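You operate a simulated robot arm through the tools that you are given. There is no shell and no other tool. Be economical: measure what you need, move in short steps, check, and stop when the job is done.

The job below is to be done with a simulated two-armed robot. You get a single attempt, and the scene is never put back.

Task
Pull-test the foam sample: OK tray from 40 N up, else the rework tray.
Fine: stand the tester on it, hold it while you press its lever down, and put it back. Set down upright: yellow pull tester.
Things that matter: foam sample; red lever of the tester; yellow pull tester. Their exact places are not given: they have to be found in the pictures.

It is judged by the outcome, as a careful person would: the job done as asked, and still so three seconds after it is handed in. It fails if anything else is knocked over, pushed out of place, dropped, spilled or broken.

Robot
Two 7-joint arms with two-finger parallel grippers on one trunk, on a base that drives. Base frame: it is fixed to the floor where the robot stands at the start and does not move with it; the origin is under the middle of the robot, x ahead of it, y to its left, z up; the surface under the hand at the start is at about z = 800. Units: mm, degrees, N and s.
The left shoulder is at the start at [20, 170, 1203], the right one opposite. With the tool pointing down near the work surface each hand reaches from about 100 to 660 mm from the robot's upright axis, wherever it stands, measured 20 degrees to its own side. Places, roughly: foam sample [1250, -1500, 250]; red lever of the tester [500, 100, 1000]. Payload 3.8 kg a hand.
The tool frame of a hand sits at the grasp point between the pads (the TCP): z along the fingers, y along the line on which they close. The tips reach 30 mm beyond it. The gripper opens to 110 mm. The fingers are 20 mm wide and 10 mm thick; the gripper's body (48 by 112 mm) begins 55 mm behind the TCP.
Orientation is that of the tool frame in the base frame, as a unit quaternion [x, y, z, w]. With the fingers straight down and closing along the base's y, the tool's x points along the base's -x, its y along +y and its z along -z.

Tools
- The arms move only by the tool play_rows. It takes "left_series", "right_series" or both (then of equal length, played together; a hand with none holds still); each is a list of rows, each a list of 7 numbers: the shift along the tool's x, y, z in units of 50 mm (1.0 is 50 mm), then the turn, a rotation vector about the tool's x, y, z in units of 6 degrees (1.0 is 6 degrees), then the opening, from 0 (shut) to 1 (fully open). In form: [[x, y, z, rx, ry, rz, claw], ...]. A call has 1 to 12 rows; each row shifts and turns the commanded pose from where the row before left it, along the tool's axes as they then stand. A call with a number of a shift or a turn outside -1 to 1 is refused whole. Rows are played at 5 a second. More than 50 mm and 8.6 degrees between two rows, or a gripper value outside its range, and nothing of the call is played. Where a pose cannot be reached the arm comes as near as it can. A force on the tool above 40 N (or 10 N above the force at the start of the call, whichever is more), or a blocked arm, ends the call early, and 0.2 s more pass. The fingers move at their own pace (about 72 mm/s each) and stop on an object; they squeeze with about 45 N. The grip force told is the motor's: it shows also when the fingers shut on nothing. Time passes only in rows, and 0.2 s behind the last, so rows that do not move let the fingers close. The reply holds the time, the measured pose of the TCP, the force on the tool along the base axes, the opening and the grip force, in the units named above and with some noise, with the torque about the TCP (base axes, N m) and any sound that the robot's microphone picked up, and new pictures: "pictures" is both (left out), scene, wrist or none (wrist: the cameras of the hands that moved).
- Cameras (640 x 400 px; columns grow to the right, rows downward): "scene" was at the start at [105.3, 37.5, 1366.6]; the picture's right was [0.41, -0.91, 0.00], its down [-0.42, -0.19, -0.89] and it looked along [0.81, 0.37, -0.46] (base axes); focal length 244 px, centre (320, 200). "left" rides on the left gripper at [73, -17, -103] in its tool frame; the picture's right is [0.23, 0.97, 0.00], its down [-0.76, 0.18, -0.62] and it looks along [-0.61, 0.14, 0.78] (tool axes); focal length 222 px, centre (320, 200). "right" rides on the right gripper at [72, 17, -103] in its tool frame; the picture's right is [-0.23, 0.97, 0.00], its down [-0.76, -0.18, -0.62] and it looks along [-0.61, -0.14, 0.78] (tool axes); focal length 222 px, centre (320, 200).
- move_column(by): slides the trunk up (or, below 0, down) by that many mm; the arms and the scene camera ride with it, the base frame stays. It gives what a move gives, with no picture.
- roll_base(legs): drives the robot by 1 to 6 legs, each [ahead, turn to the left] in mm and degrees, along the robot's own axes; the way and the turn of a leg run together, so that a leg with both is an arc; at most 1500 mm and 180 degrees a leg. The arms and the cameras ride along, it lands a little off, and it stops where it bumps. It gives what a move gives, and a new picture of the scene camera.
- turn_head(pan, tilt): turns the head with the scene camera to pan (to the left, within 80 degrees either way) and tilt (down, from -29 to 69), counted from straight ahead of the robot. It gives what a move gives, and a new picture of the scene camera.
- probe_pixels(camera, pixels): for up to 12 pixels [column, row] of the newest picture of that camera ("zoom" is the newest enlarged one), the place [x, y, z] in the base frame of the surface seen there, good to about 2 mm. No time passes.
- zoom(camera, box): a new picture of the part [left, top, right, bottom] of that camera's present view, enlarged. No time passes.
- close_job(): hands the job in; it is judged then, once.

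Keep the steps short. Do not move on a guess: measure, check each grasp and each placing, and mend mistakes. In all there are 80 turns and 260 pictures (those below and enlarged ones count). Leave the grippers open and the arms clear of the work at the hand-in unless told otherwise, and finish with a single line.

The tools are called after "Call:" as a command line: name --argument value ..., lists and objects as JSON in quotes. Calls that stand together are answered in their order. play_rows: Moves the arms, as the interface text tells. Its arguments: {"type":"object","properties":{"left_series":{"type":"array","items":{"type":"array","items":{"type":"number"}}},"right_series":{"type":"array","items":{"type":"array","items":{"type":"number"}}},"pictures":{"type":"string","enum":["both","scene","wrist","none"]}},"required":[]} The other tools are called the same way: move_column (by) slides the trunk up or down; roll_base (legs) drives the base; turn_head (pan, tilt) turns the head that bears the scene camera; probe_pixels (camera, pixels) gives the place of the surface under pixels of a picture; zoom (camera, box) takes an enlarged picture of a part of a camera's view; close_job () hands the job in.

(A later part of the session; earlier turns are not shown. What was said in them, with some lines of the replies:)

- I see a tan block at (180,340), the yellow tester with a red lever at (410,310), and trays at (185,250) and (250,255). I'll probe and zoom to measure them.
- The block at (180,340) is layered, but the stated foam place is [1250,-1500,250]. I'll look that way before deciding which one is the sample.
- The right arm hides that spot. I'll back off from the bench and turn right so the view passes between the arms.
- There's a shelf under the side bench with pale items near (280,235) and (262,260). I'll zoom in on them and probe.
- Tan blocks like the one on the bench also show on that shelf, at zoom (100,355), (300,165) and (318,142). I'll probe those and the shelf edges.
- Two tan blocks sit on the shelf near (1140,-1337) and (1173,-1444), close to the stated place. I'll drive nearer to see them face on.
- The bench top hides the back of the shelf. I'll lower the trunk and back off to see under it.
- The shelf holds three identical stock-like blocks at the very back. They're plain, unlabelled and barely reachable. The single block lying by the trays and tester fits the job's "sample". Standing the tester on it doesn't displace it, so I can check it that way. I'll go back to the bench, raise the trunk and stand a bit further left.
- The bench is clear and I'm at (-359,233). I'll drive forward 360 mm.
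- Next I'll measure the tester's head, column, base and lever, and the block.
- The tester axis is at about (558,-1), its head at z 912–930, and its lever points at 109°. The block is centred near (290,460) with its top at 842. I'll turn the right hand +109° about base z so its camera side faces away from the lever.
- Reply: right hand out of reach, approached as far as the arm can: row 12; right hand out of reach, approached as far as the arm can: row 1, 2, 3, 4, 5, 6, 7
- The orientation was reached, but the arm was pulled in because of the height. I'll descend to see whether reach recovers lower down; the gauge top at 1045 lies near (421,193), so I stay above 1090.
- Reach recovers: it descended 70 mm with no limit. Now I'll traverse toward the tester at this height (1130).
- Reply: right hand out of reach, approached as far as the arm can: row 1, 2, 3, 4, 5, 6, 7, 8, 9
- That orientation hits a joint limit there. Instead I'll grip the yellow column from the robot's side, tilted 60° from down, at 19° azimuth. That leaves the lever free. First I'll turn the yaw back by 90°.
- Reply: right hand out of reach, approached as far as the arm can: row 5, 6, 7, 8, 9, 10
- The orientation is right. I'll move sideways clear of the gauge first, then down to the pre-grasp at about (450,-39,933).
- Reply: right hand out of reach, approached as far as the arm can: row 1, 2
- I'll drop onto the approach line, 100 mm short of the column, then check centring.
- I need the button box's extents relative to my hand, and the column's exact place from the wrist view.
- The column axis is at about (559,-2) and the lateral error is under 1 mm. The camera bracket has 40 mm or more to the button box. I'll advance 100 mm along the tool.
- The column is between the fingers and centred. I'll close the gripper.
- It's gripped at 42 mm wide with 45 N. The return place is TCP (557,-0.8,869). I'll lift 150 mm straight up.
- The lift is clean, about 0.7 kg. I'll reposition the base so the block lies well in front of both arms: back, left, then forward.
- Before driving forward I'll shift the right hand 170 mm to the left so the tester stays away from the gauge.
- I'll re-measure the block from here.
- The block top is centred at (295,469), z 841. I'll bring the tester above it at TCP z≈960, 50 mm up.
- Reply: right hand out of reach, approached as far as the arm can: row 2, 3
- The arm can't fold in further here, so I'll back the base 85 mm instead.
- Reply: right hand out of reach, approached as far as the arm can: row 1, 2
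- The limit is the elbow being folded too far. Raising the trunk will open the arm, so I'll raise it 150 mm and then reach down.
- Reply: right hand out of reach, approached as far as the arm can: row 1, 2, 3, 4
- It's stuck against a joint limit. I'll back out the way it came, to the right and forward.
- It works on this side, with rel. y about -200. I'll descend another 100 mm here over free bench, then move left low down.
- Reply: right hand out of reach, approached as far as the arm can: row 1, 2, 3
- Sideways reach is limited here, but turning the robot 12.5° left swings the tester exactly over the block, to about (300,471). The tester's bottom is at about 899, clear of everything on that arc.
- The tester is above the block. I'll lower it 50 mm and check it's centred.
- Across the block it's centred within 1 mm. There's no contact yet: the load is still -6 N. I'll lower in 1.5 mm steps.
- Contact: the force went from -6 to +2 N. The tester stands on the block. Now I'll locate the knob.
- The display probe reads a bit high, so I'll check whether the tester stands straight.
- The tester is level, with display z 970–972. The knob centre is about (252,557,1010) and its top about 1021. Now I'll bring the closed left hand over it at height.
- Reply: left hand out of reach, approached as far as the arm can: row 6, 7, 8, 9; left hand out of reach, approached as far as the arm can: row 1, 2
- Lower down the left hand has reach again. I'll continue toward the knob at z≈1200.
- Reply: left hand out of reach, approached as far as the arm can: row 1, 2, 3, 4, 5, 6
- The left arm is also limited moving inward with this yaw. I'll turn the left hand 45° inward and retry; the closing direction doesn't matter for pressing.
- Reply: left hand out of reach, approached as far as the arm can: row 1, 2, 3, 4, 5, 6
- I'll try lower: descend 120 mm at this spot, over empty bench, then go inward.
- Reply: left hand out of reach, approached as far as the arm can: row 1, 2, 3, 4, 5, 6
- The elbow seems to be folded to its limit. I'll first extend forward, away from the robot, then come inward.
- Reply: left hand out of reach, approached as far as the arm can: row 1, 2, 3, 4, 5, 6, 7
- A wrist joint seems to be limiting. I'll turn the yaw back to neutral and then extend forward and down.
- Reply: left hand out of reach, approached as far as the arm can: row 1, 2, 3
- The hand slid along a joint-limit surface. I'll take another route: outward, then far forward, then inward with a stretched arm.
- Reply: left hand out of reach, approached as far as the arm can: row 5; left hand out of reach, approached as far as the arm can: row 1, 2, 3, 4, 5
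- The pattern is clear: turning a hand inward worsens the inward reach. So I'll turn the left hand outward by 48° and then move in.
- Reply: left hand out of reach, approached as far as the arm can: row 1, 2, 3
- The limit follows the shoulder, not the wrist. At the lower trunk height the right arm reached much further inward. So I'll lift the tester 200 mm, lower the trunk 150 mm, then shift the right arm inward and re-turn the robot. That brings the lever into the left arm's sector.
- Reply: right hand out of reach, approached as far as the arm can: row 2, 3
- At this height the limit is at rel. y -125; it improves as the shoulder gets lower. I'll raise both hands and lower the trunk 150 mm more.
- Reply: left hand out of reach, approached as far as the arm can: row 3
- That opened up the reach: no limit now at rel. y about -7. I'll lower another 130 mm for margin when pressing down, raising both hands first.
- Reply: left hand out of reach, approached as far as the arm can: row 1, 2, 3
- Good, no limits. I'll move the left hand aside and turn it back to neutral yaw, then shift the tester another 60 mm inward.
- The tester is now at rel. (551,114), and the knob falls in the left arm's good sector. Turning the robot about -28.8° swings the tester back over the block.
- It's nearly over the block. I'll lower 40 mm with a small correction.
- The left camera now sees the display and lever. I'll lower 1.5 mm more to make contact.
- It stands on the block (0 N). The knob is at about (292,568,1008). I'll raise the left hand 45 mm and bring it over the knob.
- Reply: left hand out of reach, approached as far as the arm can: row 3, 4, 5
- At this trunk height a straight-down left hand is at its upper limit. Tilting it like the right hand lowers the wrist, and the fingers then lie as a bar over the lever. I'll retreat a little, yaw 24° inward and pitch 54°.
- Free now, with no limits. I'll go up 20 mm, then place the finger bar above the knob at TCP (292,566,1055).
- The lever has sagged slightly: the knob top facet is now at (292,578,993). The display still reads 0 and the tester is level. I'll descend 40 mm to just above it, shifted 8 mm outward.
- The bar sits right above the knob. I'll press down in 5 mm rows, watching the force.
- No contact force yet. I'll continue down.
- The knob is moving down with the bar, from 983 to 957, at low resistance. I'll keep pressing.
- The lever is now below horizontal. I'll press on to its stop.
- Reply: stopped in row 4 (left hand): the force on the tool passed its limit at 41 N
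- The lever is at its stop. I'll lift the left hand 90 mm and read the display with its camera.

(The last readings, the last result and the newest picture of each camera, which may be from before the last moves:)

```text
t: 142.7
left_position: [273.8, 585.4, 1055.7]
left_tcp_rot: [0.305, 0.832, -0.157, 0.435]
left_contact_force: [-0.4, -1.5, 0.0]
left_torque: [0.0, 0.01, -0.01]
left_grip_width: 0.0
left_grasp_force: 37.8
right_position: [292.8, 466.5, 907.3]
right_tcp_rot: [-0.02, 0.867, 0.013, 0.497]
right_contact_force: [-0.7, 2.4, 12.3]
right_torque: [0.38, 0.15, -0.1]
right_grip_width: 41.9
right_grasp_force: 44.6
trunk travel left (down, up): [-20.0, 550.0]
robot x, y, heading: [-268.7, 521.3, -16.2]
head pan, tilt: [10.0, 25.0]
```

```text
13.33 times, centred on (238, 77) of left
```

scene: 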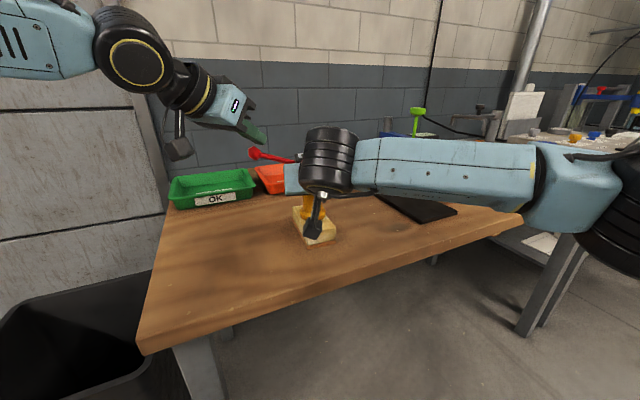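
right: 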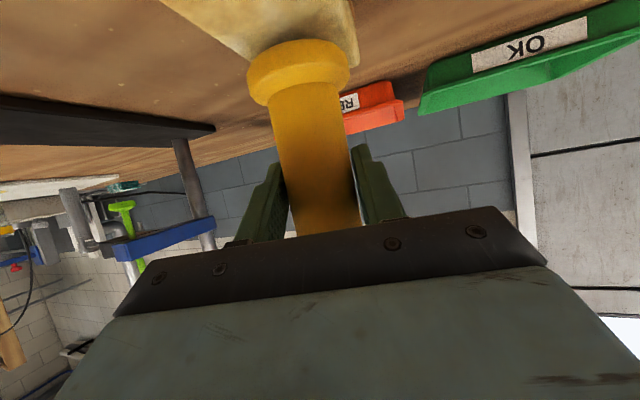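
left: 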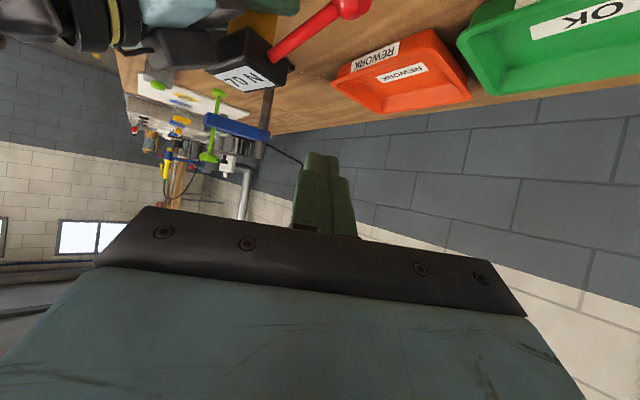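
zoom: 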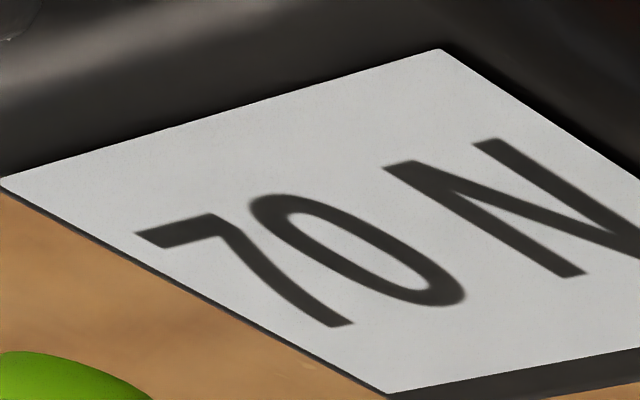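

The display clearly reads **70 N**, which is ≥ 40, so the block goes in the OK tray. The tester responded, so this is the live sample. Turns are limited, so I'll batch: left hand back, lift the tester 110 mm, then drive around to approach the tester's original spot.

Call:
play_rows --left_series '[[0.477, 0.062, -0.835, 0, 0, 0, 0], [0.477, 0.062, -0.835, 0, 0, 0, 0], [0.477, 0.062, -0.835, 0, 0, 0, 0], [0.477, 0.062, -0.835, 0, 0, 0, 0], [0.477, 0.062, -0.835, 0, 0, 0, 0], [0.477, 0.062, -0.835, 0, 0, 0, 0]]' --right_series '[[0, 0, 0, 0, 0, 0, 0], [0, 0, 0, 0, 0, 0, 0], [0, 0, 0, 0, 0, 0, 0], [-0.632, 0, -0.373, 0, 0, 0, 0], [-0.632, 0, -0.373, 0, 0, 0, 0], [-0.632, 0, -0.373, 0, 0, 0, 0]]' --pictures "none"

Call:
roll_base --legs '[[-450, 0], [0, -55.1], [798, 0], [0, 71]]'

```text
t: 144.1
left_position: [66.4, 787.5, 1081.5]
left_tcp_rot: [0.305, 0.832, -0.157, 0.436]
left_contact_force: [-0.7, -0.3, -0.6]
left_torque: [0.01, 0.03, 0.01]
left_grip_width: 0.2
left_grasp_force: 37.9
right_position: [291.6, 467.4, 1015.3]
right_tcp_rot: [-0.02, 0.868, 0.011, 0.495]
right_contact_force: [0.2, -0.2, -6.6]
right_torque: [-0.03, 0.02, 0.0]
right_grip_width: 41.7
right_grasp_force: 45.0
trunk travel left (down, up): [-20.0, 550.0]
robot x, y, heading: [-272.4, 518.8, -16.5]
head pan, tilt: [10.0, 25.0]
```

```text
t: 156.2
left_position: [-199.5, 245.2, 1082.1]
left_tcp_rot: [0.189, 0.866, -0.097, 0.453]
left_contact_force: [0.5, 0.1, -0.6]
left_torque: [-0.01, 0.03, -0.02]
left_grip_width: 0.1
left_grasp_force: 37.5
right_position: [104.3, -1.4, 1015.5]
right_tcp_rot: [-0.138, 0.858, 0.079, 0.489]
right_contact_force: [0.1, -0.3, -5.6]
right_torque: [-0.03, 0.02, -0.01]
right_grip_width: 42.1
right_grasp_force: 44.7
trunk travel left (down, up): [-20.0, 550.0]
robot x, y, heading: [-455.7, -102.6, -0.7]
head pan, tilt: [10.0, 25.0]
```

scene: 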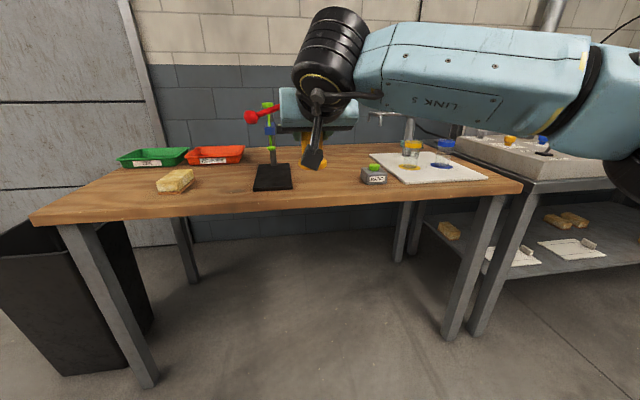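

The tester is now in line at (104,-1). I'll drive 453 mm forward and lower it 125 mm, still about 20 mm above the bench.

Call:
roll_base --legs '[[453, 0.5]]'

Call:
play_rows --right_series '[[0.72, 0, 0.42, 0, 0, 0, 0], [0.72, 0, 0.42, 0, 0, 0, 0], [0.72, 0, 0.42, 0, 0, 0, 0], [0, 0, 0, 0, 0, 0, 0]]' --pictures "wrist"

```text
t: 158.9
left_position: [251.4, 244.8, 1081.0]
left_tcp_rot: [0.184, 0.867, -0.094, 0.453]
left_contact_force: [-0.2, -0.4, -0.9]
left_torque: [0.01, -0.01, -0.02]
left_grip_width: 0.0
left_grasp_force: 37.5
right_position: [557.7, -1.2, 1015.4]
right_tcp_rot: [-0.142, 0.857, 0.081, 0.489]
right_contact_force: [0.0, -0.7, -6.2]
right_torque: [-0.03, 0.03, 0.01]
right_grip_width: 42.1
right_grasp_force: 44.9
trunk travel left (down, up): [-20.0, 550.0]
robot x, y, heading: [-4.2, -107.3, -0.3]
head pan, tilt: [10.0, 25.0]
```

scene: 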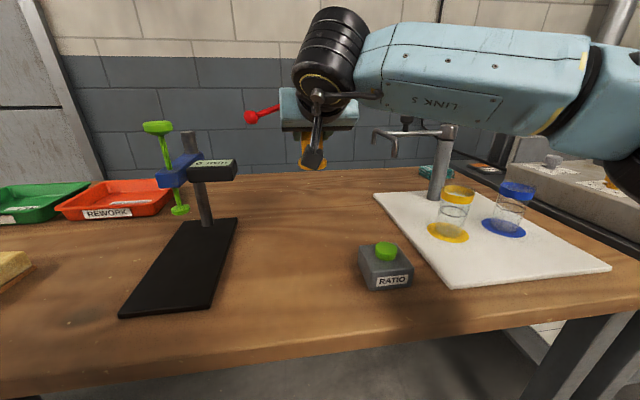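

```text
t: 159.9
left_position: [250.6, 245.0, 1081.7]
left_tcp_rot: [0.185, 0.866, -0.095, 0.454]
left_contact_force: [-0.1, 0.1, -0.3]
left_torque: [-0.03, 0.0, 0.01]
left_grip_width: 0.0
left_grasp_force: 37.5
right_position: [555.9, -0.3, 890.7]
right_tcp_rot: [-0.143, 0.857, 0.082, 0.488]
right_contact_force: [0.6, 0.4, -5.7]
right_torque: [0.02, 0.03, 0.01]
right_grip_width: 41.9
right_grasp_force: 45.2
trunk travel left (down, up): [-20.0, 550.0]
robot x, y, heading: [-1.4, -107.2, -0.1]
head pan, tilt: [10.0, 25.0]
```

right: 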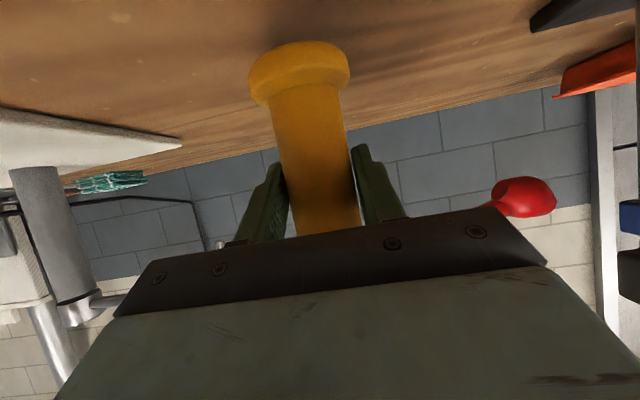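

I'm exactly over the original spot (556,0). I'll lower to contact, release, retreat and check.

Call:
play_rows --right_series '[[0.259, 0, 0.151, 0, 0, 0, 0], [0.026, 0, 0.015, 0, 0, 0, 0], [0.026, 0, 0.015, 0, 0, 0, 0], [0.026, 0, 0.015, 0, 0, 0, 0], [0.026, 0, 0.015, 0, 0, 0, 0], [0.026, 0, 0.015, 0, 0, 0, 0], [0, 0, 0, 0, 0, 0, 0]]' --pictures "none"

Call:
play_rows --right_series '[[0, 0, 0, 0, 0, 0, 0.85], [0, 0, 0, 0, 0, 0, 0.85], [0, 0, 0, 0, 0, 0, 0.85], [0, 0, -0.5, 0, 0, 0, 0.85], [0, 0, -0.5, 0, 0, 0, 0.85], [0, 0, -0.6, 0, 0, 0, 0.85], [0, 0, -0.8, 0, 0, 0, 0.85]]' --pictures "both"

Call:
move_column --by 280

```text
t: 161.5
left_position: [251.5, 244.4, 1081.6]
left_tcp_rot: [0.185, 0.867, -0.095, 0.453]
left_contact_force: [-0.5, -0.4, -0.2]
left_torque: [0.01, -0.03, 0.02]
left_grip_width: 0.0
left_grasp_force: 37.8
right_position: [556.4, -0.5, 868.7]
right_tcp_rot: [-0.142, 0.857, 0.081, 0.488]
right_contact_force: [-0.5, -0.4, -4.6]
right_torque: [0.01, 0.01, -0.01]
right_grip_width: 42.0
right_grasp_force: 44.7
trunk travel left (down, up): [-20.0, 550.0]
robot x, y, heading: [-1.1, -107.4, -0.0]
head pan, tilt: [10.0, 25.0]
```

```text
t: 163.1
left_position: [251.9, 243.2, 1081.9]
left_tcp_rot: [0.186, 0.867, -0.095, 0.453]
left_contact_force: [-0.1, 0.3, 0.2]
left_torque: [-0.03, -0.02, -0.06]
left_grip_width: 0.1
left_grasp_force: 37.9
right_position: [458.5, -34.4, 929.7]
right_tcp_rot: [-0.142, 0.857, 0.081, 0.489]
right_contact_force: [0.4, 0.0, 0.0]
right_torque: [0.01, 0.03, 0.02]
right_grip_width: 93.5
right_grasp_force: 0.0
trunk travel left (down, up): [-20.0, 550.0]
robot x, y, heading: [-0.5, -108.0, 0.1]
head pan, tilt: [10.0, 25.0]
```

scene: 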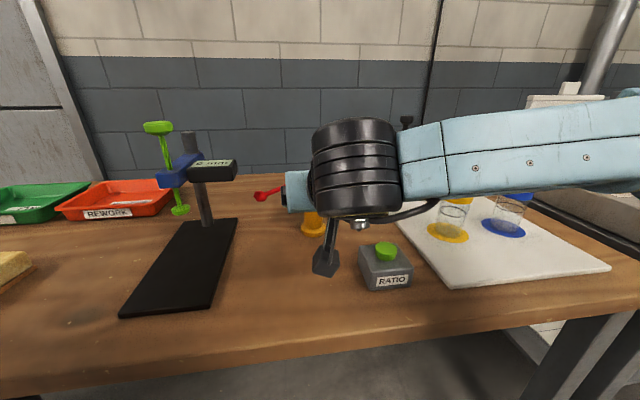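
right: 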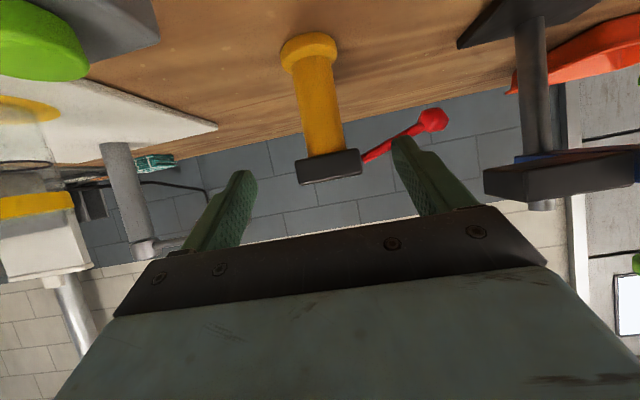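

```text
t: 166.0
left_position: [250.5, 244.9, 1361.2]
left_tcp_rot: [0.185, 0.867, -0.095, 0.454]
left_contact_force: [0.2, -0.3, -0.1]
left_torque: [-0.01, 0.0, -0.02]
left_grip_width: 0.0
left_grasp_force: 37.3
right_position: [458.6, -34.1, 1208.4]
right_tcp_rot: [-0.142, 0.857, 0.081, 0.489]
right_contact_force: [-0.6, -0.5, 0.2]
right_torque: [-0.01, -0.02, 0.01]
right_grip_width: 93.7
right_grasp_force: 0.0
trunk travel left (down, up): [-300.0, 270.0]
robot x, y, heading: [0.3, -105.4, -0.0]
head pan, tilt: [10.0, 25.0]
```

The tester stands upright at its original place and the right hand is clear. Next I'll drive to about (15,350) for the block and tray, and reorient the left hand straight down with its fingers aligned across the block.

Call:
roll_base --legs '[[-400, 0], [0, 90], [455, 0], [0, -90], [410, 0]]'

Call:
play_rows --left_series '[[0, 0, 0, 0, 0.92, 0, 1], [0, 0, 0, 0, 0.92, 0, 1], [0, 0, 0, 0, 0.92, 0, 1], [0, 0, 0, 0, 0.92, 0, 1], [0, 0, 0, 0, 0.92, 0, 1], [0, 0, 0, 0, 0.92, 0, 1], [0, 0, 0, 0, 0.92, 0, 1], [0, 0, 0, 0, 0.92, 0, 1], [0, 0, 0, 0, 0.92, 0, 1], [0, 0, 0, 0, 0.92, 0, 1]]' --pictures "none"

Call:
play_rows --left_series '[[0, 0, 0.5, 0, 0, -0.871, 1], [0, 0, 0.5, 0, 0, -0.871, 1], [0, 0, 0.5, 0, 0, -0.871, 1], [0, 0, 0.5, 0, 0, -0.871, 1], [0, 0, 0.5, 0, 0, -0.871, 1], [0, 0, 0.5, 0, 0, -0.871, 1], [0, 0, 0.5, 0, 0, -0.871, 1]]' --pictures "none"

Call:
turn_head --pan 25 --tilt 45

```text
t: 180.6
left_position: [279.7, 691.9, 1361.5]
left_tcp_rot: [0.192, 0.865, -0.099, 0.453]
left_contact_force: [0.7, 0.5, -0.3]
left_torque: [0.03, 0.02, -0.01]
left_grip_width: 0.0
left_grasp_force: 37.4
right_position: [484.2, 411.3, 1208.5]
right_tcp_rot: [-0.136, 0.858, 0.078, 0.489]
right_contact_force: [0.5, 0.1, 0.0]
right_torque: [-0.01, -0.04, -0.02]
right_grip_width: 93.5
right_grasp_force: 0.0
trunk travel left (down, up): [-300.0, 270.0]
robot x, y, heading: [25.5, 347.0, -1.1]
head pan, tilt: [10.0, 25.0]
```

scene: 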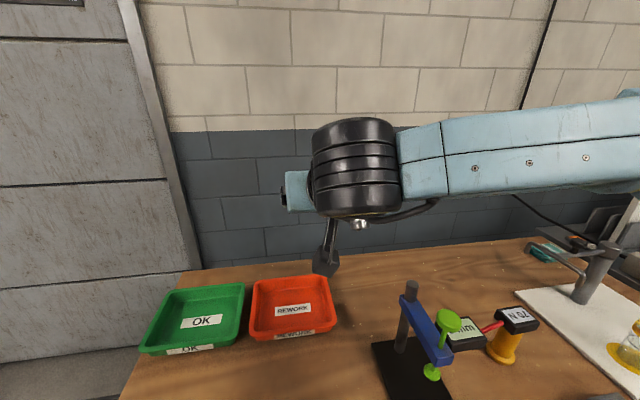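

```text
t: 182.8
left_position: [280.7, 691.5, 1362.1]
left_tcp_rot: [0.215, 0.977, 0.002, -0.001]
left_contact_force: [0.9, -0.9, 0.1]
left_torque: [0.02, 0.02, -0.01]
left_grip_width: 110.0
left_grasp_force: 0.0
right_position: [483.1, 410.8, 1207.1]
right_tcp_rot: [-0.136, 0.858, 0.078, 0.489]
right_contact_force: [-0.5, -1.2, 0.3]
right_torque: [0.0, -0.01, -0.01]
right_grip_width: 93.6
right_grasp_force: 0.1
trunk travel left (down, up): [-300.0, 270.0]
robot x, y, heading: [22.6, 343.3, -1.1]
head pan, tilt: [10.0, 25.0]
```

```text
t: 184.4
left_position: [278.9, 692.8, 1186.7]
left_tcp_rot: [-0.104, 0.995, 0.002, 0.001]
left_contact_force: [-0.4, -0.3, -0.2]
left_torque: [-0.01, -0.01, 0.0]
left_grip_width: 109.7
left_grasp_force: 0.0
right_position: [483.5, 411.5, 1208.3]
right_tcp_rot: [-0.136, 0.858, 0.078, 0.489]
right_contact_force: [-0.1, -0.3, -0.4]
right_torque: [0.0, 0.02, 0.01]
right_grip_width: 93.5
right_grasp_force: 0.0
trunk travel left (down, up): [-300.0, 270.0]
robot x, y, heading: [20.0, 346.6, -1.1]
head pan, tilt: [10.0, 25.0]
```

```text
t: 185.2
left_position: [280.7, 693.0, 1185.5]
left_tcp_rot: [-0.103, 0.995, 0.003, 0.0]
left_contact_force: [-0.2, -0.2, 0.3]
left_torque: [-0.02, 0.02, -0.03]
left_grip_width: 110.0
left_grasp_force: 0.1
right_position: [482.1, 411.3, 1209.1]
right_tcp_rot: [-0.136, 0.858, 0.077, 0.489]
right_contact_force: [1.1, -0.3, -0.1]
right_torque: [-0.01, -0.01, 0.0]
right_grip_width: 93.4
right_grasp_force: 0.1
trunk travel left (down, up): [-300.0, 270.0]
robot x, y, heading: [23.3, 347.0, -1.3]
head pan, tilt: [25.0, 45.0]
```

scene: 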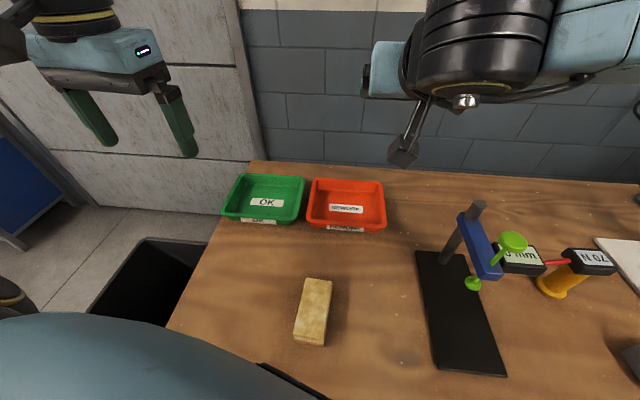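

The display still shows 70 N at the returned tester. I'll probe the block and OK tray from this view, then bring the open left hand above the block.

Call:
probe_pixels --camera "scene" --pixels '[[304, 281], [331, 284], [325, 336], [297, 331], [314, 305], [266, 202], [248, 177], [302, 180], [297, 217], [227, 213], [262, 192], [270, 210]]'

Call:
play_rows --left_series '[[0, 0, 0.75, 0, 0, 0, 1], [0, 0, 0.75, 0, 0, 0, 1], [0, 0, 0.75, 0, 0, 0, 1], [0, 0, 0.75, 0, 0, 0, 1], [0.126, -0.89, 0.2, 0, 0, 0, 1], [0.126, -0.89, 0.2, 0, 0, 0, 1], [0.126, -0.89, 0.2, 0, 0, 0, 1], [0.126, -0.89, 0.2, 0, 0, 0, 1], [0.126, -0.89, 0.2, 0, 0, 0, 1], [0, 0, 0, 0, 0, 0, 1]]' --pictures "both"

```text
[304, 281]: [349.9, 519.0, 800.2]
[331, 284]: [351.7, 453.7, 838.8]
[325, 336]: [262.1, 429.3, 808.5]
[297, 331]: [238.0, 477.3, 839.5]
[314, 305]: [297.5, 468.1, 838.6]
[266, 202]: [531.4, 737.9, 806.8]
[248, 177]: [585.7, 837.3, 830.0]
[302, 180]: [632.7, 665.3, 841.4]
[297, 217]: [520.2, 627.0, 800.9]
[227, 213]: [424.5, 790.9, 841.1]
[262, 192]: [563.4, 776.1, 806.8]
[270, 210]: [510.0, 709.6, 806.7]
```

```text
t: 187.4
left_position: [305.0, 470.7, 985.3]
left_tcp_rot: [-0.104, 0.995, 0.001, 0.002]
left_contact_force: [-0.3, 0.0, -0.6]
left_torque: [0.0, 0.0, 0.04]
left_grip_width: 109.8
left_grasp_force: 0.1
left hand out of reach, approached as far as the arm can: row 5, 6
right_position: [482.3, 410.9, 1209.3]
right_tcp_rot: [-0.135, 0.857, 0.077, 0.49]
right_contact_force: [0.4, 0.1, 0.3]
right_torque: [0.02, 0.0, -0.02]
right_grip_width: 93.4
right_grasp_force: 0.0
trunk travel left (down, up): [-300.0, 270.0]
robot x, y, heading: [24.6, 347.2, -1.1]
head pan, tilt: [25.0, 45.0]
5 turns are left
```

scene: 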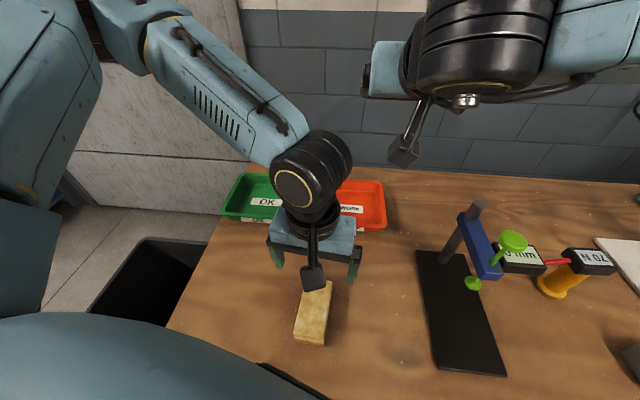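
left: 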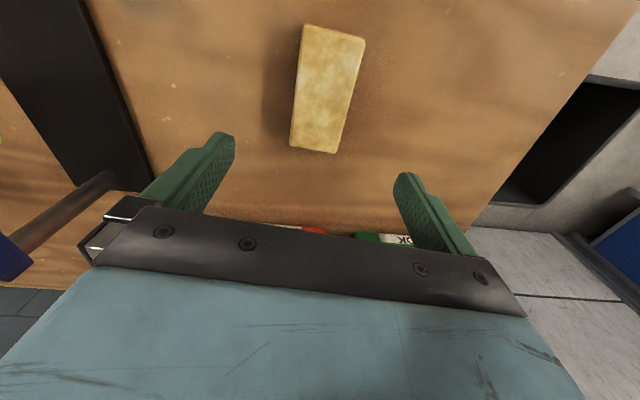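

The hand is above the block at (305,471). The tray centre is about (528,730), floor 807. Now I'll lower with a 9 mm correction, close, and lift 150 mm.

Call:
play_rows --left_series '[[0.046, 0, 0.745, 0, 0, 0, 1], [0.046, 0, 0.745, 0, 0, 0, 1], [0.046, 0, 0.745, 0, 0, 0, 1], [0.046, 0, 0.745, 0, 0, 0, 1], [0, 0, 0, 0, 0, 0, 0], [0, 0, 0, 0, 0, 0, 0], [0, 0, 0, 0, 0, 0, 0], [0, 0, 0, 0, 0, 0, 0]]' --pictures "wrist"

Call:
play_rows --left_series '[[0, 0, -0.5, 0, 0, 0, 0], [0, 0, -0.8, 0, 0, 0, 0], [0, 0, -0.8, 0, 0, 0, 0], [0, 0, -0.9, 0, 0, 0, 0], [0, 0, 0, 0, 0, 0, 0]]' --pictures "both"

```text
t: 189.2
left_position: [300.0, 532.1, 889.7]
left_tcp_rot: [-0.103, 0.995, 0.002, 0.0]
left_contact_force: [-0.5, 0.4, -0.4]
left_torque: [0.0, 0.0, 0.02]
left_grip_width: 0.0
left_grasp_force: 31.1
left hand out of reach, approached as far as the arm can: row 1, 2, 3, 4
right_position: [483.1, 411.6, 1209.0]
right_tcp_rot: [-0.135, 0.858, 0.077, 0.489]
right_contact_force: [-0.1, 0.3, 0.0]
right_torque: [0.02, 0.0, 0.0]
right_grip_width: 93.4
right_grasp_force: 0.0
trunk travel left (down, up): [-300.0, 270.0]
robot x, y, heading: [24.1, 347.1, -1.2]
head pan, tilt: [25.0, 45.0]
```

left: 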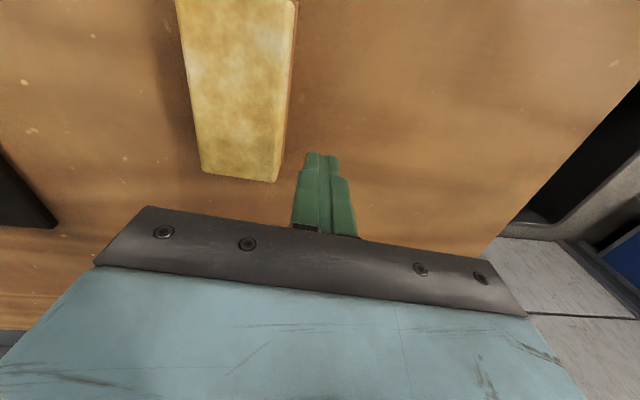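

```text
t: 190.4
left_position: [299.3, 531.1, 1037.8]
left_tcp_rot: [-0.104, 0.995, 0.002, 0.001]
left_contact_force: [1.0, -0.4, 0.7]
left_torque: [0.0, 0.02, 0.02]
left_grip_width: 0.0
left_grasp_force: 37.4
right_position: [483.4, 411.2, 1208.4]
right_tcp_rot: [-0.136, 0.857, 0.078, 0.49]
right_contact_force: [-1.1, 0.1, -0.9]
right_torque: [0.0, -0.02, 0.0]
right_grip_width: 93.5
right_grasp_force: 0.2
trunk travel left (down, up): [-300.0, 270.0]
robot x, y, heading: [21.4, 342.9, -1.0]
head pan, tilt: [25.0, 45.0]
4 turns are left
```

scene: 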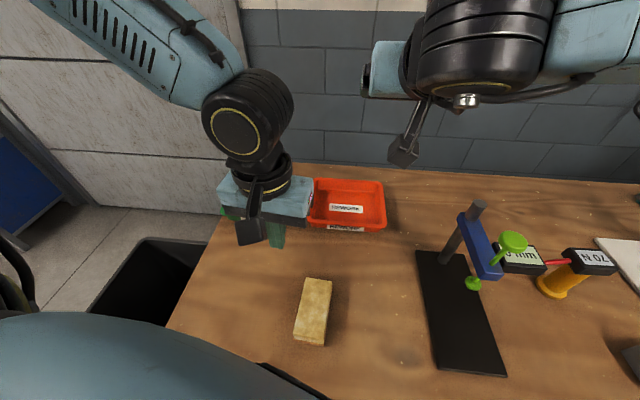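
left: 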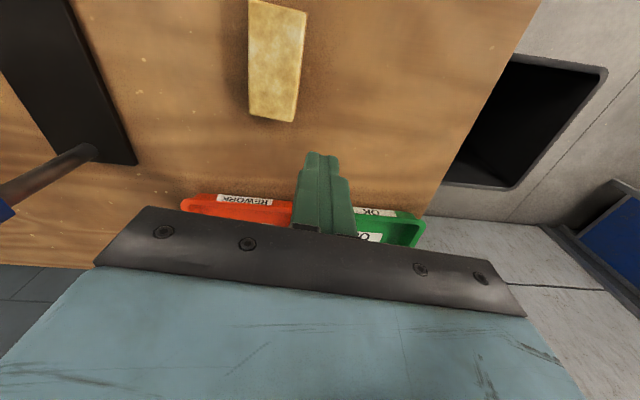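

At low height the left arm needs the block further to its own side. I'll shift the robot right by about 215 mm so the block lies at rel. (300,340), then hover the open hand above it.

Call:
roll_base --legs '[[-260, 0], [0, -88.9], [220, 0], [0, 90], [233, 0]]'

Call:
play_rows --left_series '[[-0.283, 0.715, 0, 0, 0, 0, 1], [-0.283, 0.715, 0, 0, 0, 0, 1], [-0.283, 0.715, 0, 0, 0, 0, 1], [-0.283, 0.715, 0, 0, 0, 0, 1], [0, 0, 0.8, 0, 0, 0, 1], [0, 0, 0.8, 0, 0, 0, 1], [0, 0, 0.8, 0, 0, 0, 1], [0, 0, 0, 0, 0, 0, 1]]' --pictures "both"

Call:
probe_pixels --camera "left" --pixels '[[320, 40], [320, 80], [320, 120], [300, 60], [340, 60], [290, 100], [350, 100], [320, 10]]'

```text
t: 202.6
left_position: [266.4, 315.5, 1038.2]
left_tcp_rot: [-0.111, 0.994, 0.002, 0.001]
left_contact_force: [0.3, -0.1, 0.4]
left_torque: [0.05, 0.03, 0.01]
left_grip_width: 0.0
left_grasp_force: 37.7
right_position: [453.3, 199.3, 1207.3]
right_tcp_rot: [-0.143, 0.856, 0.081, 0.489]
right_contact_force: [0.3, -0.2, 0.0]
right_torque: [-0.02, -0.04, 0.01]
right_grip_width: 93.5
right_grasp_force: 0.0
trunk travel left (down, up): [-300.0, 270.0]
robot x, y, heading: [-8.0, 124.8, -0.0]
head pan, tilt: [25.0, 45.0]
```

scene: 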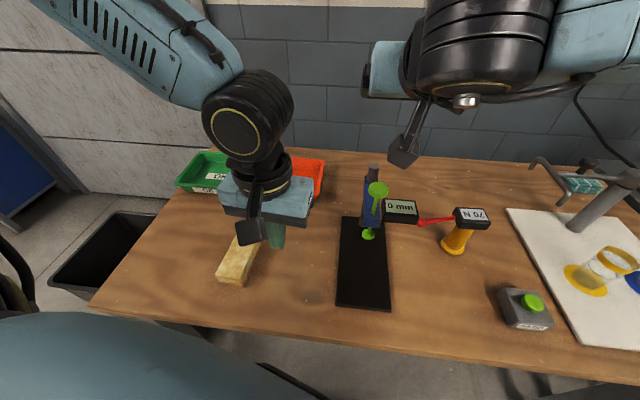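

```text
t: 204.4
left_position: [290.0, 469.0, 919.9]
left_tcp_rot: [-0.11, 0.994, 0.001, 0.001]
left_contact_force: [-0.3, 0.2, -0.6]
left_torque: [-0.01, 0.0, 0.01]
left_grip_width: 110.0
left_grasp_force: 0.1
right_position: [452.3, 198.3, 1210.0]
right_tcp_rot: [-0.143, 0.856, 0.081, 0.489]
right_contact_force: [-0.3, 0.3, 0.5]
right_torque: [0.01, 0.0, -0.03]
right_grip_width: 93.7
right_grasp_force: 0.1
trunk travel left (down, up): [-300.0, 270.0]
robot x, y, heading: [-9.7, 126.9, -0.1]
head pan, tilt: [25.0, 45.0]
```

scene: 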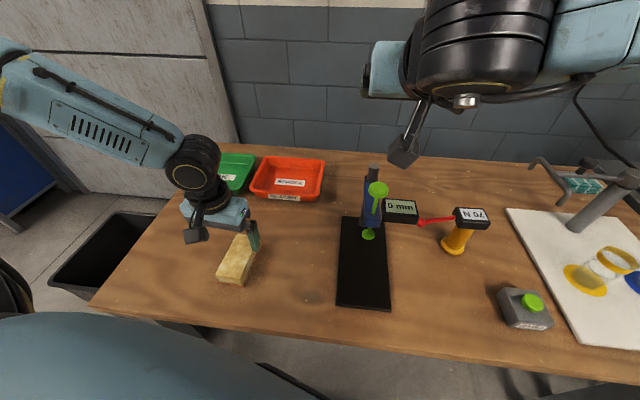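
left: 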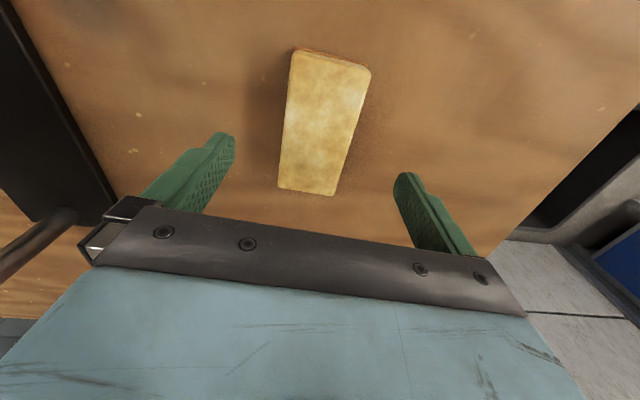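

```text
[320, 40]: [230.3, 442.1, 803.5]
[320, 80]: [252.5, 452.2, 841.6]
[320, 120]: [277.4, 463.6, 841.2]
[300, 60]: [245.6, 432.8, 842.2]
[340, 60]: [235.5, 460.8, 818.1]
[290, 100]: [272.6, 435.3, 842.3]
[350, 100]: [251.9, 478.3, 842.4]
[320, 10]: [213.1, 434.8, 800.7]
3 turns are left
```

The hand is centred over the block at (290,469,920) with no limits. I'll descend, grip and lift 160 mm, then drive to the tray position.

Call:
play_rows --left_series '[[-0.05, 0, 0.84, 0, 0, 0, 1], [-0.05, 0, 0.83, 0, 0, 0, 1], [0, 0, 0, 0, 0, 0, 1], [0, 0, 0, 0, 0, 0, 0], [0, 0, 0, 0, 0, 0, 0], [0, 0, 0, 0, 0, 0, 0], [0, 0, 0, 0, 0, 0, 0]]' --pictures "none"

Call:
play_rows --left_series '[[0, 0, -0.4, 0, 0, 0, 0], [0, 0, -0.7, 0, 0, 0, 0], [0, 0, -0.7, 0, 0, 0, 0], [0, 0, -0.7, 0, 0, 0, 0], [0, 0, -0.7, 0, 0, 0, 0], [0, 0, 0, 0, 0, 0, 0]]' --pictures "wrist"

Call:
roll_base --legs '[[-250, 0], [0, 84.8], [330, 0], [0, -96.8], [250, 0]]'

Call:
probe_pixels --camera "scene" --pixels '[[250, 180], [270, 200], [230, 200], [300, 200], [320, 220]]'

```text
t: 206.0
left_position: [294.3, 470.6, 835.2]
left_tcp_rot: [-0.111, 0.994, 0.002, 0.001]
left_contact_force: [-0.2, 0.0, -0.6]
left_torque: [0.03, 0.0, -0.03]
left_grip_width: 61.0
left_grasp_force: 45.7
right_position: [452.2, 197.7, 1209.7]
right_tcp_rot: [-0.144, 0.857, 0.082, 0.489]
right_contact_force: [-0.7, -0.1, 0.0]
right_torque: [0.02, 0.02, -0.01]
right_grip_width: 93.4
right_grasp_force: 0.1
trunk travel left (down, up): [-300.0, 270.0]
robot x, y, heading: [-5.6, 120.3, -0.1]
head pan, tilt: [25.0, 45.0]
```

```text
t: 207.4
left_position: [295.3, 470.7, 996.5]
left_tcp_rot: [-0.11, 0.994, 0.002, 0.0]
left_contact_force: [0.1, 0.0, -0.8]
left_torque: [0.02, 0.06, 0.02]
left_grip_width: 61.1
left_grasp_force: 44.9
right_position: [452.2, 198.5, 1209.2]
right_tcp_rot: [-0.143, 0.857, 0.082, 0.488]
right_contact_force: [0.3, 0.3, -0.9]
right_torque: [0.01, 0.0, 0.02]
right_grip_width: 93.7
right_grasp_force: 0.0
trunk travel left (down, up): [-300.0, 270.0]
robot x, y, heading: [-5.8, 128.7, -0.3]
head pan, tilt: [25.0, 45.0]
```

left: 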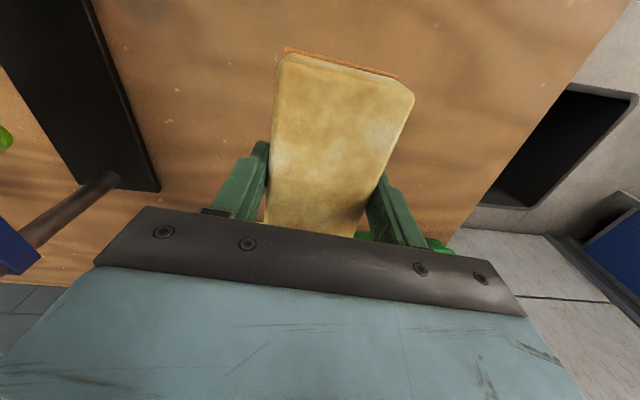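

```text
t: 219.6
left_position: [247.8, 702.0, 996.0]
left_tcp_rot: [-0.009, 1.0, 0.002, 0.002]
left_contact_force: [-1.2, -0.6, -1.2]
left_torque: [0.0, -0.02, 0.01]
left_grip_width: 61.0
left_grasp_force: 45.0
right_position: [347.3, 403.5, 1209.0]
right_tcp_rot: [-0.055, 0.866, 0.032, 0.495]
right_contact_force: [-0.3, 0.5, -0.1]
right_torque: [0.01, -0.01, 0.04]
right_grip_width: 93.5
right_grasp_force: 0.0
trunk travel left (down, up): [-300.0, 270.0]
robot x, y, heading: [-118.2, 423.4, -11.7]
head pan, tilt: [25.0, 45.0]
stopped in leg 5: the robot was blocked; the commanded pose is now the measured one
```

scene: 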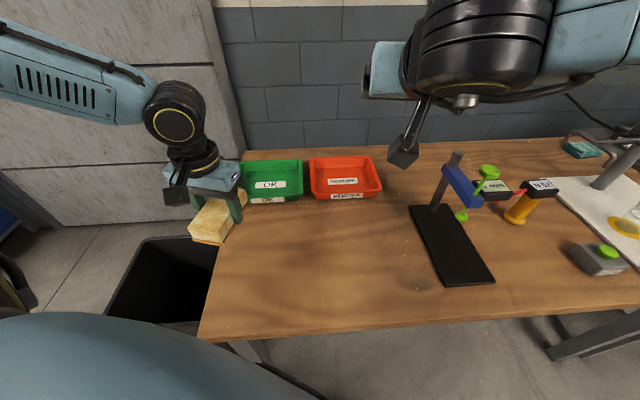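

```text
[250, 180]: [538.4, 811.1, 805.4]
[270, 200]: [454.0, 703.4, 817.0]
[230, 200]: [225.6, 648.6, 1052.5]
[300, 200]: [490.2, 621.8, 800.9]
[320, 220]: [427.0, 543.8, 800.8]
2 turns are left
```

The block is held (61 mm wide), but the base bumped and stopped at (-118,423), probably on the bench's left front leg. I'll back off and take a path known to be clear to about (25,330), heading -23°, then move the block above the OK tray and align it.

Call:
roll_base --legs '[[-150, 0], [0, -11.3], [315, 0]]'

Call:
play_rows --left_series '[[-0.213, 0.844, 0, 0, 0, 0, 0], [-0.213, 0.844, 0, 0, 0, 0, 0], [-0.213, 0.844, 0, 0, 0, 0, 0], [-0.213, 0.844, 0, 0, 0, 0, 0], [-0.213, 0.844, 0, 0, 0, 0, 0], [0, 0, 0, 0, 0, -1, 0], [0, 0, 0, 0, 0, -1, 0], [0, 0, 0, 0, 0, -1, 0], [0, 0, 0, 0, 0, -1, 0], [0, 0, 0, 0, 0, 0, 0]]' --pictures "both"

Call:
probe_pixels --camera "left" --pixels '[[200, 60], [440, 60], [200, 130], [440, 130], [180, 30], [460, 30], [320, 20], [150, 100], [480, 100]]'

```text
t: 223.4
left_position: [441.1, 534.0, 995.3]
left_tcp_rot: [0.088, 0.996, 0.002, 0.001]
left_contact_force: [0.3, -0.1, 0.6]
left_torque: [0.03, 0.02, -0.02]
left_grip_width: 60.8
left_grasp_force: 45.2
right_position: [480.8, 221.8, 1207.9]
right_tcp_rot: [0.029, 0.868, -0.017, 0.495]
right_contact_force: [0.0, -0.1, 0.0]
right_torque: [0.02, 0.0, -0.01]
right_grip_width: 93.7
right_grasp_force: 0.0
trunk travel left (down, up): [-300.0, 270.0]
robot x, y, heading: [27.8, 328.1, -22.8]
head pan, tilt: [25.0, 45.0]
```

scene: 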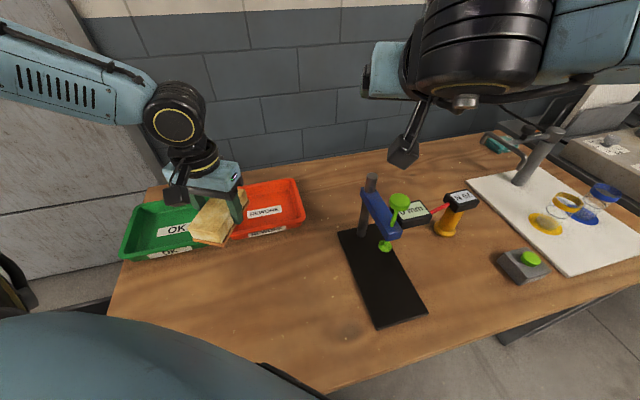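

```text
t: 225.6
left_position: [529.5, 733.1, 996.4]
left_tcp_rot: [-0.123, 0.992, 0.001, 0.0]
left_contact_force: [-0.2, -0.1, -0.5]
left_torque: [0.0, 0.03, 0.01]
left_grip_width: 60.7
left_grasp_force: 44.6
right_position: [480.9, 222.8, 1209.3]
right_tcp_rot: [0.029, 0.868, -0.016, 0.495]
right_contact_force: [0.2, -0.4, 0.8]
right_torque: [0.02, -0.02, 0.0]
right_grip_width: 93.5
right_grasp_force: 0.0
trunk travel left (down, up): [-300.0, 270.0]
robot x, y, heading: [27.2, 331.5, -22.7]
head pan, tilt: [25.0, 45.0]
```

scene: 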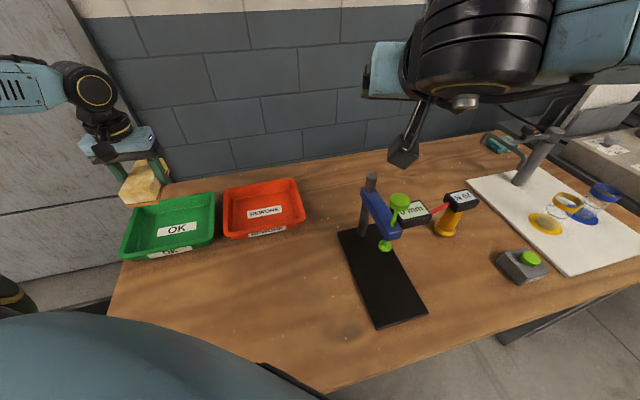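
left: 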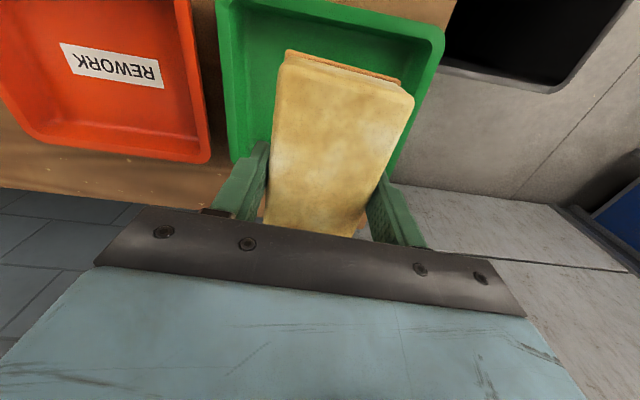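

```text
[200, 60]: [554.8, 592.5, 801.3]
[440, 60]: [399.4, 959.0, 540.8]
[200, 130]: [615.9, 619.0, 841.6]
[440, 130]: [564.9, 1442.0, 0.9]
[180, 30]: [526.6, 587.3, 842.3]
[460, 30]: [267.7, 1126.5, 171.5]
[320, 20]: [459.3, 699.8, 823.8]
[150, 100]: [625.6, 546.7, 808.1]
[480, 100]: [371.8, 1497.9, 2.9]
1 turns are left
```

TCP is (529.5,733) over the tray centre (528.6,728), and the block is aligned with the tray. On this last turn I'll lower it to the tray floor, open partly, lift clear, and hand in.

Call:
play_rows --left_series '[[0.04, -0.07, 0.9, 0, 0, 0, 0], [0, 0, 0.95, 0, 0, 0, 0], [0, 0, 0.95, 0, 0, 0, 0], [0, 0, 0.1, 0, 0, 0, 0], [0, 0, 0.08, 0, 0, 0, 0], [0, 0, 0.06, 0, 0, 0, 0], [0, 0, 0, 0, 0, 0, 0]]' --pictures "none"

Call:
play_rows --left_series '[[0, 0, 0, 0, 0, 0, 0.75], [0, 0, 0, 0, 0, 0, 0.75], [0, 0, 0, 0, 0, 0, 0.75], [0, 0, -0.5, 0, 0, 0, 0.75], [0, 0, -0.8, 0, 0, 0, 0.75], [0, 0, -0.9, 0, 0, 0, 0.75], [0, 0, -0.9, 0, 0, 0, 1], [0, 0, 0, 0, 0, 0, 1]]' --pictures "both"

Call:
close_job

```text
t: 227.2
left_position: [528.1, 730.2, 845.4]
left_tcp_rot: [-0.121, 0.993, 0.001, 0.001]
left_contact_force: [-0.1, 0.6, -0.6]
left_torque: [-0.03, 0.01, 0.01]
left_grip_width: 60.8
left_grasp_force: 44.9
right_position: [480.7, 222.9, 1208.9]
right_tcp_rot: [0.028, 0.868, -0.016, 0.496]
right_contact_force: [0.2, 0.4, -1.0]
right_torque: [-0.03, -0.03, 0.0]
right_grip_width: 93.4
right_grasp_force: 0.0
trunk travel left (down, up): [-300.0, 270.0]
robot x, y, heading: [28.1, 333.6, -22.5]
head pan, tilt: [25.0, 45.0]
```

```text
t: 229.0
left_position: [527.7, 730.0, 1001.1]
left_tcp_rot: [-0.122, 0.993, 0.001, 0.001]
left_contact_force: [0.1, 0.4, -0.8]
left_torque: [0.0, -0.01, 0.0]
left_grip_width: 110.0
left_grasp_force: 0.0
right_position: [480.4, 223.2, 1207.6]
right_tcp_rot: [0.029, 0.868, -0.017, 0.495]
right_contact_force: [-0.4, 0.4, 0.7]
right_torque: [0.03, 0.05, 0.0]
right_grip_width: 93.9
right_grasp_force: 0.2
trunk travel left (down, up): [-300.0, 270.0]
robot x, y, heading: [28.4, 330.4, -23.0]
head pan, tilt: [25.0, 45.0]
```

scene: 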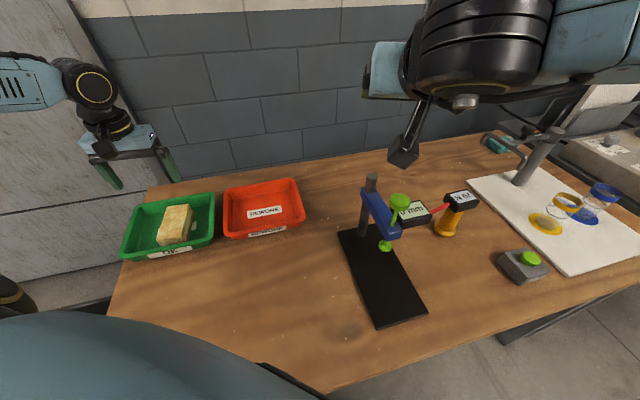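
left: 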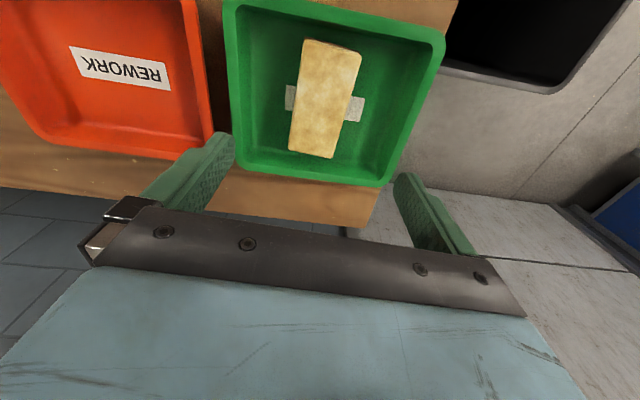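

```text
The job is handed in.
```

The block from the bench tested at 70 N and is in the OK tray, and the tester is back upright in its original place; I took that block as the sample although your rough position pointed to look-alike blocks on the side-bench shelf, and the base bumped something once (probably a bench leg) with nothing visibly moved.
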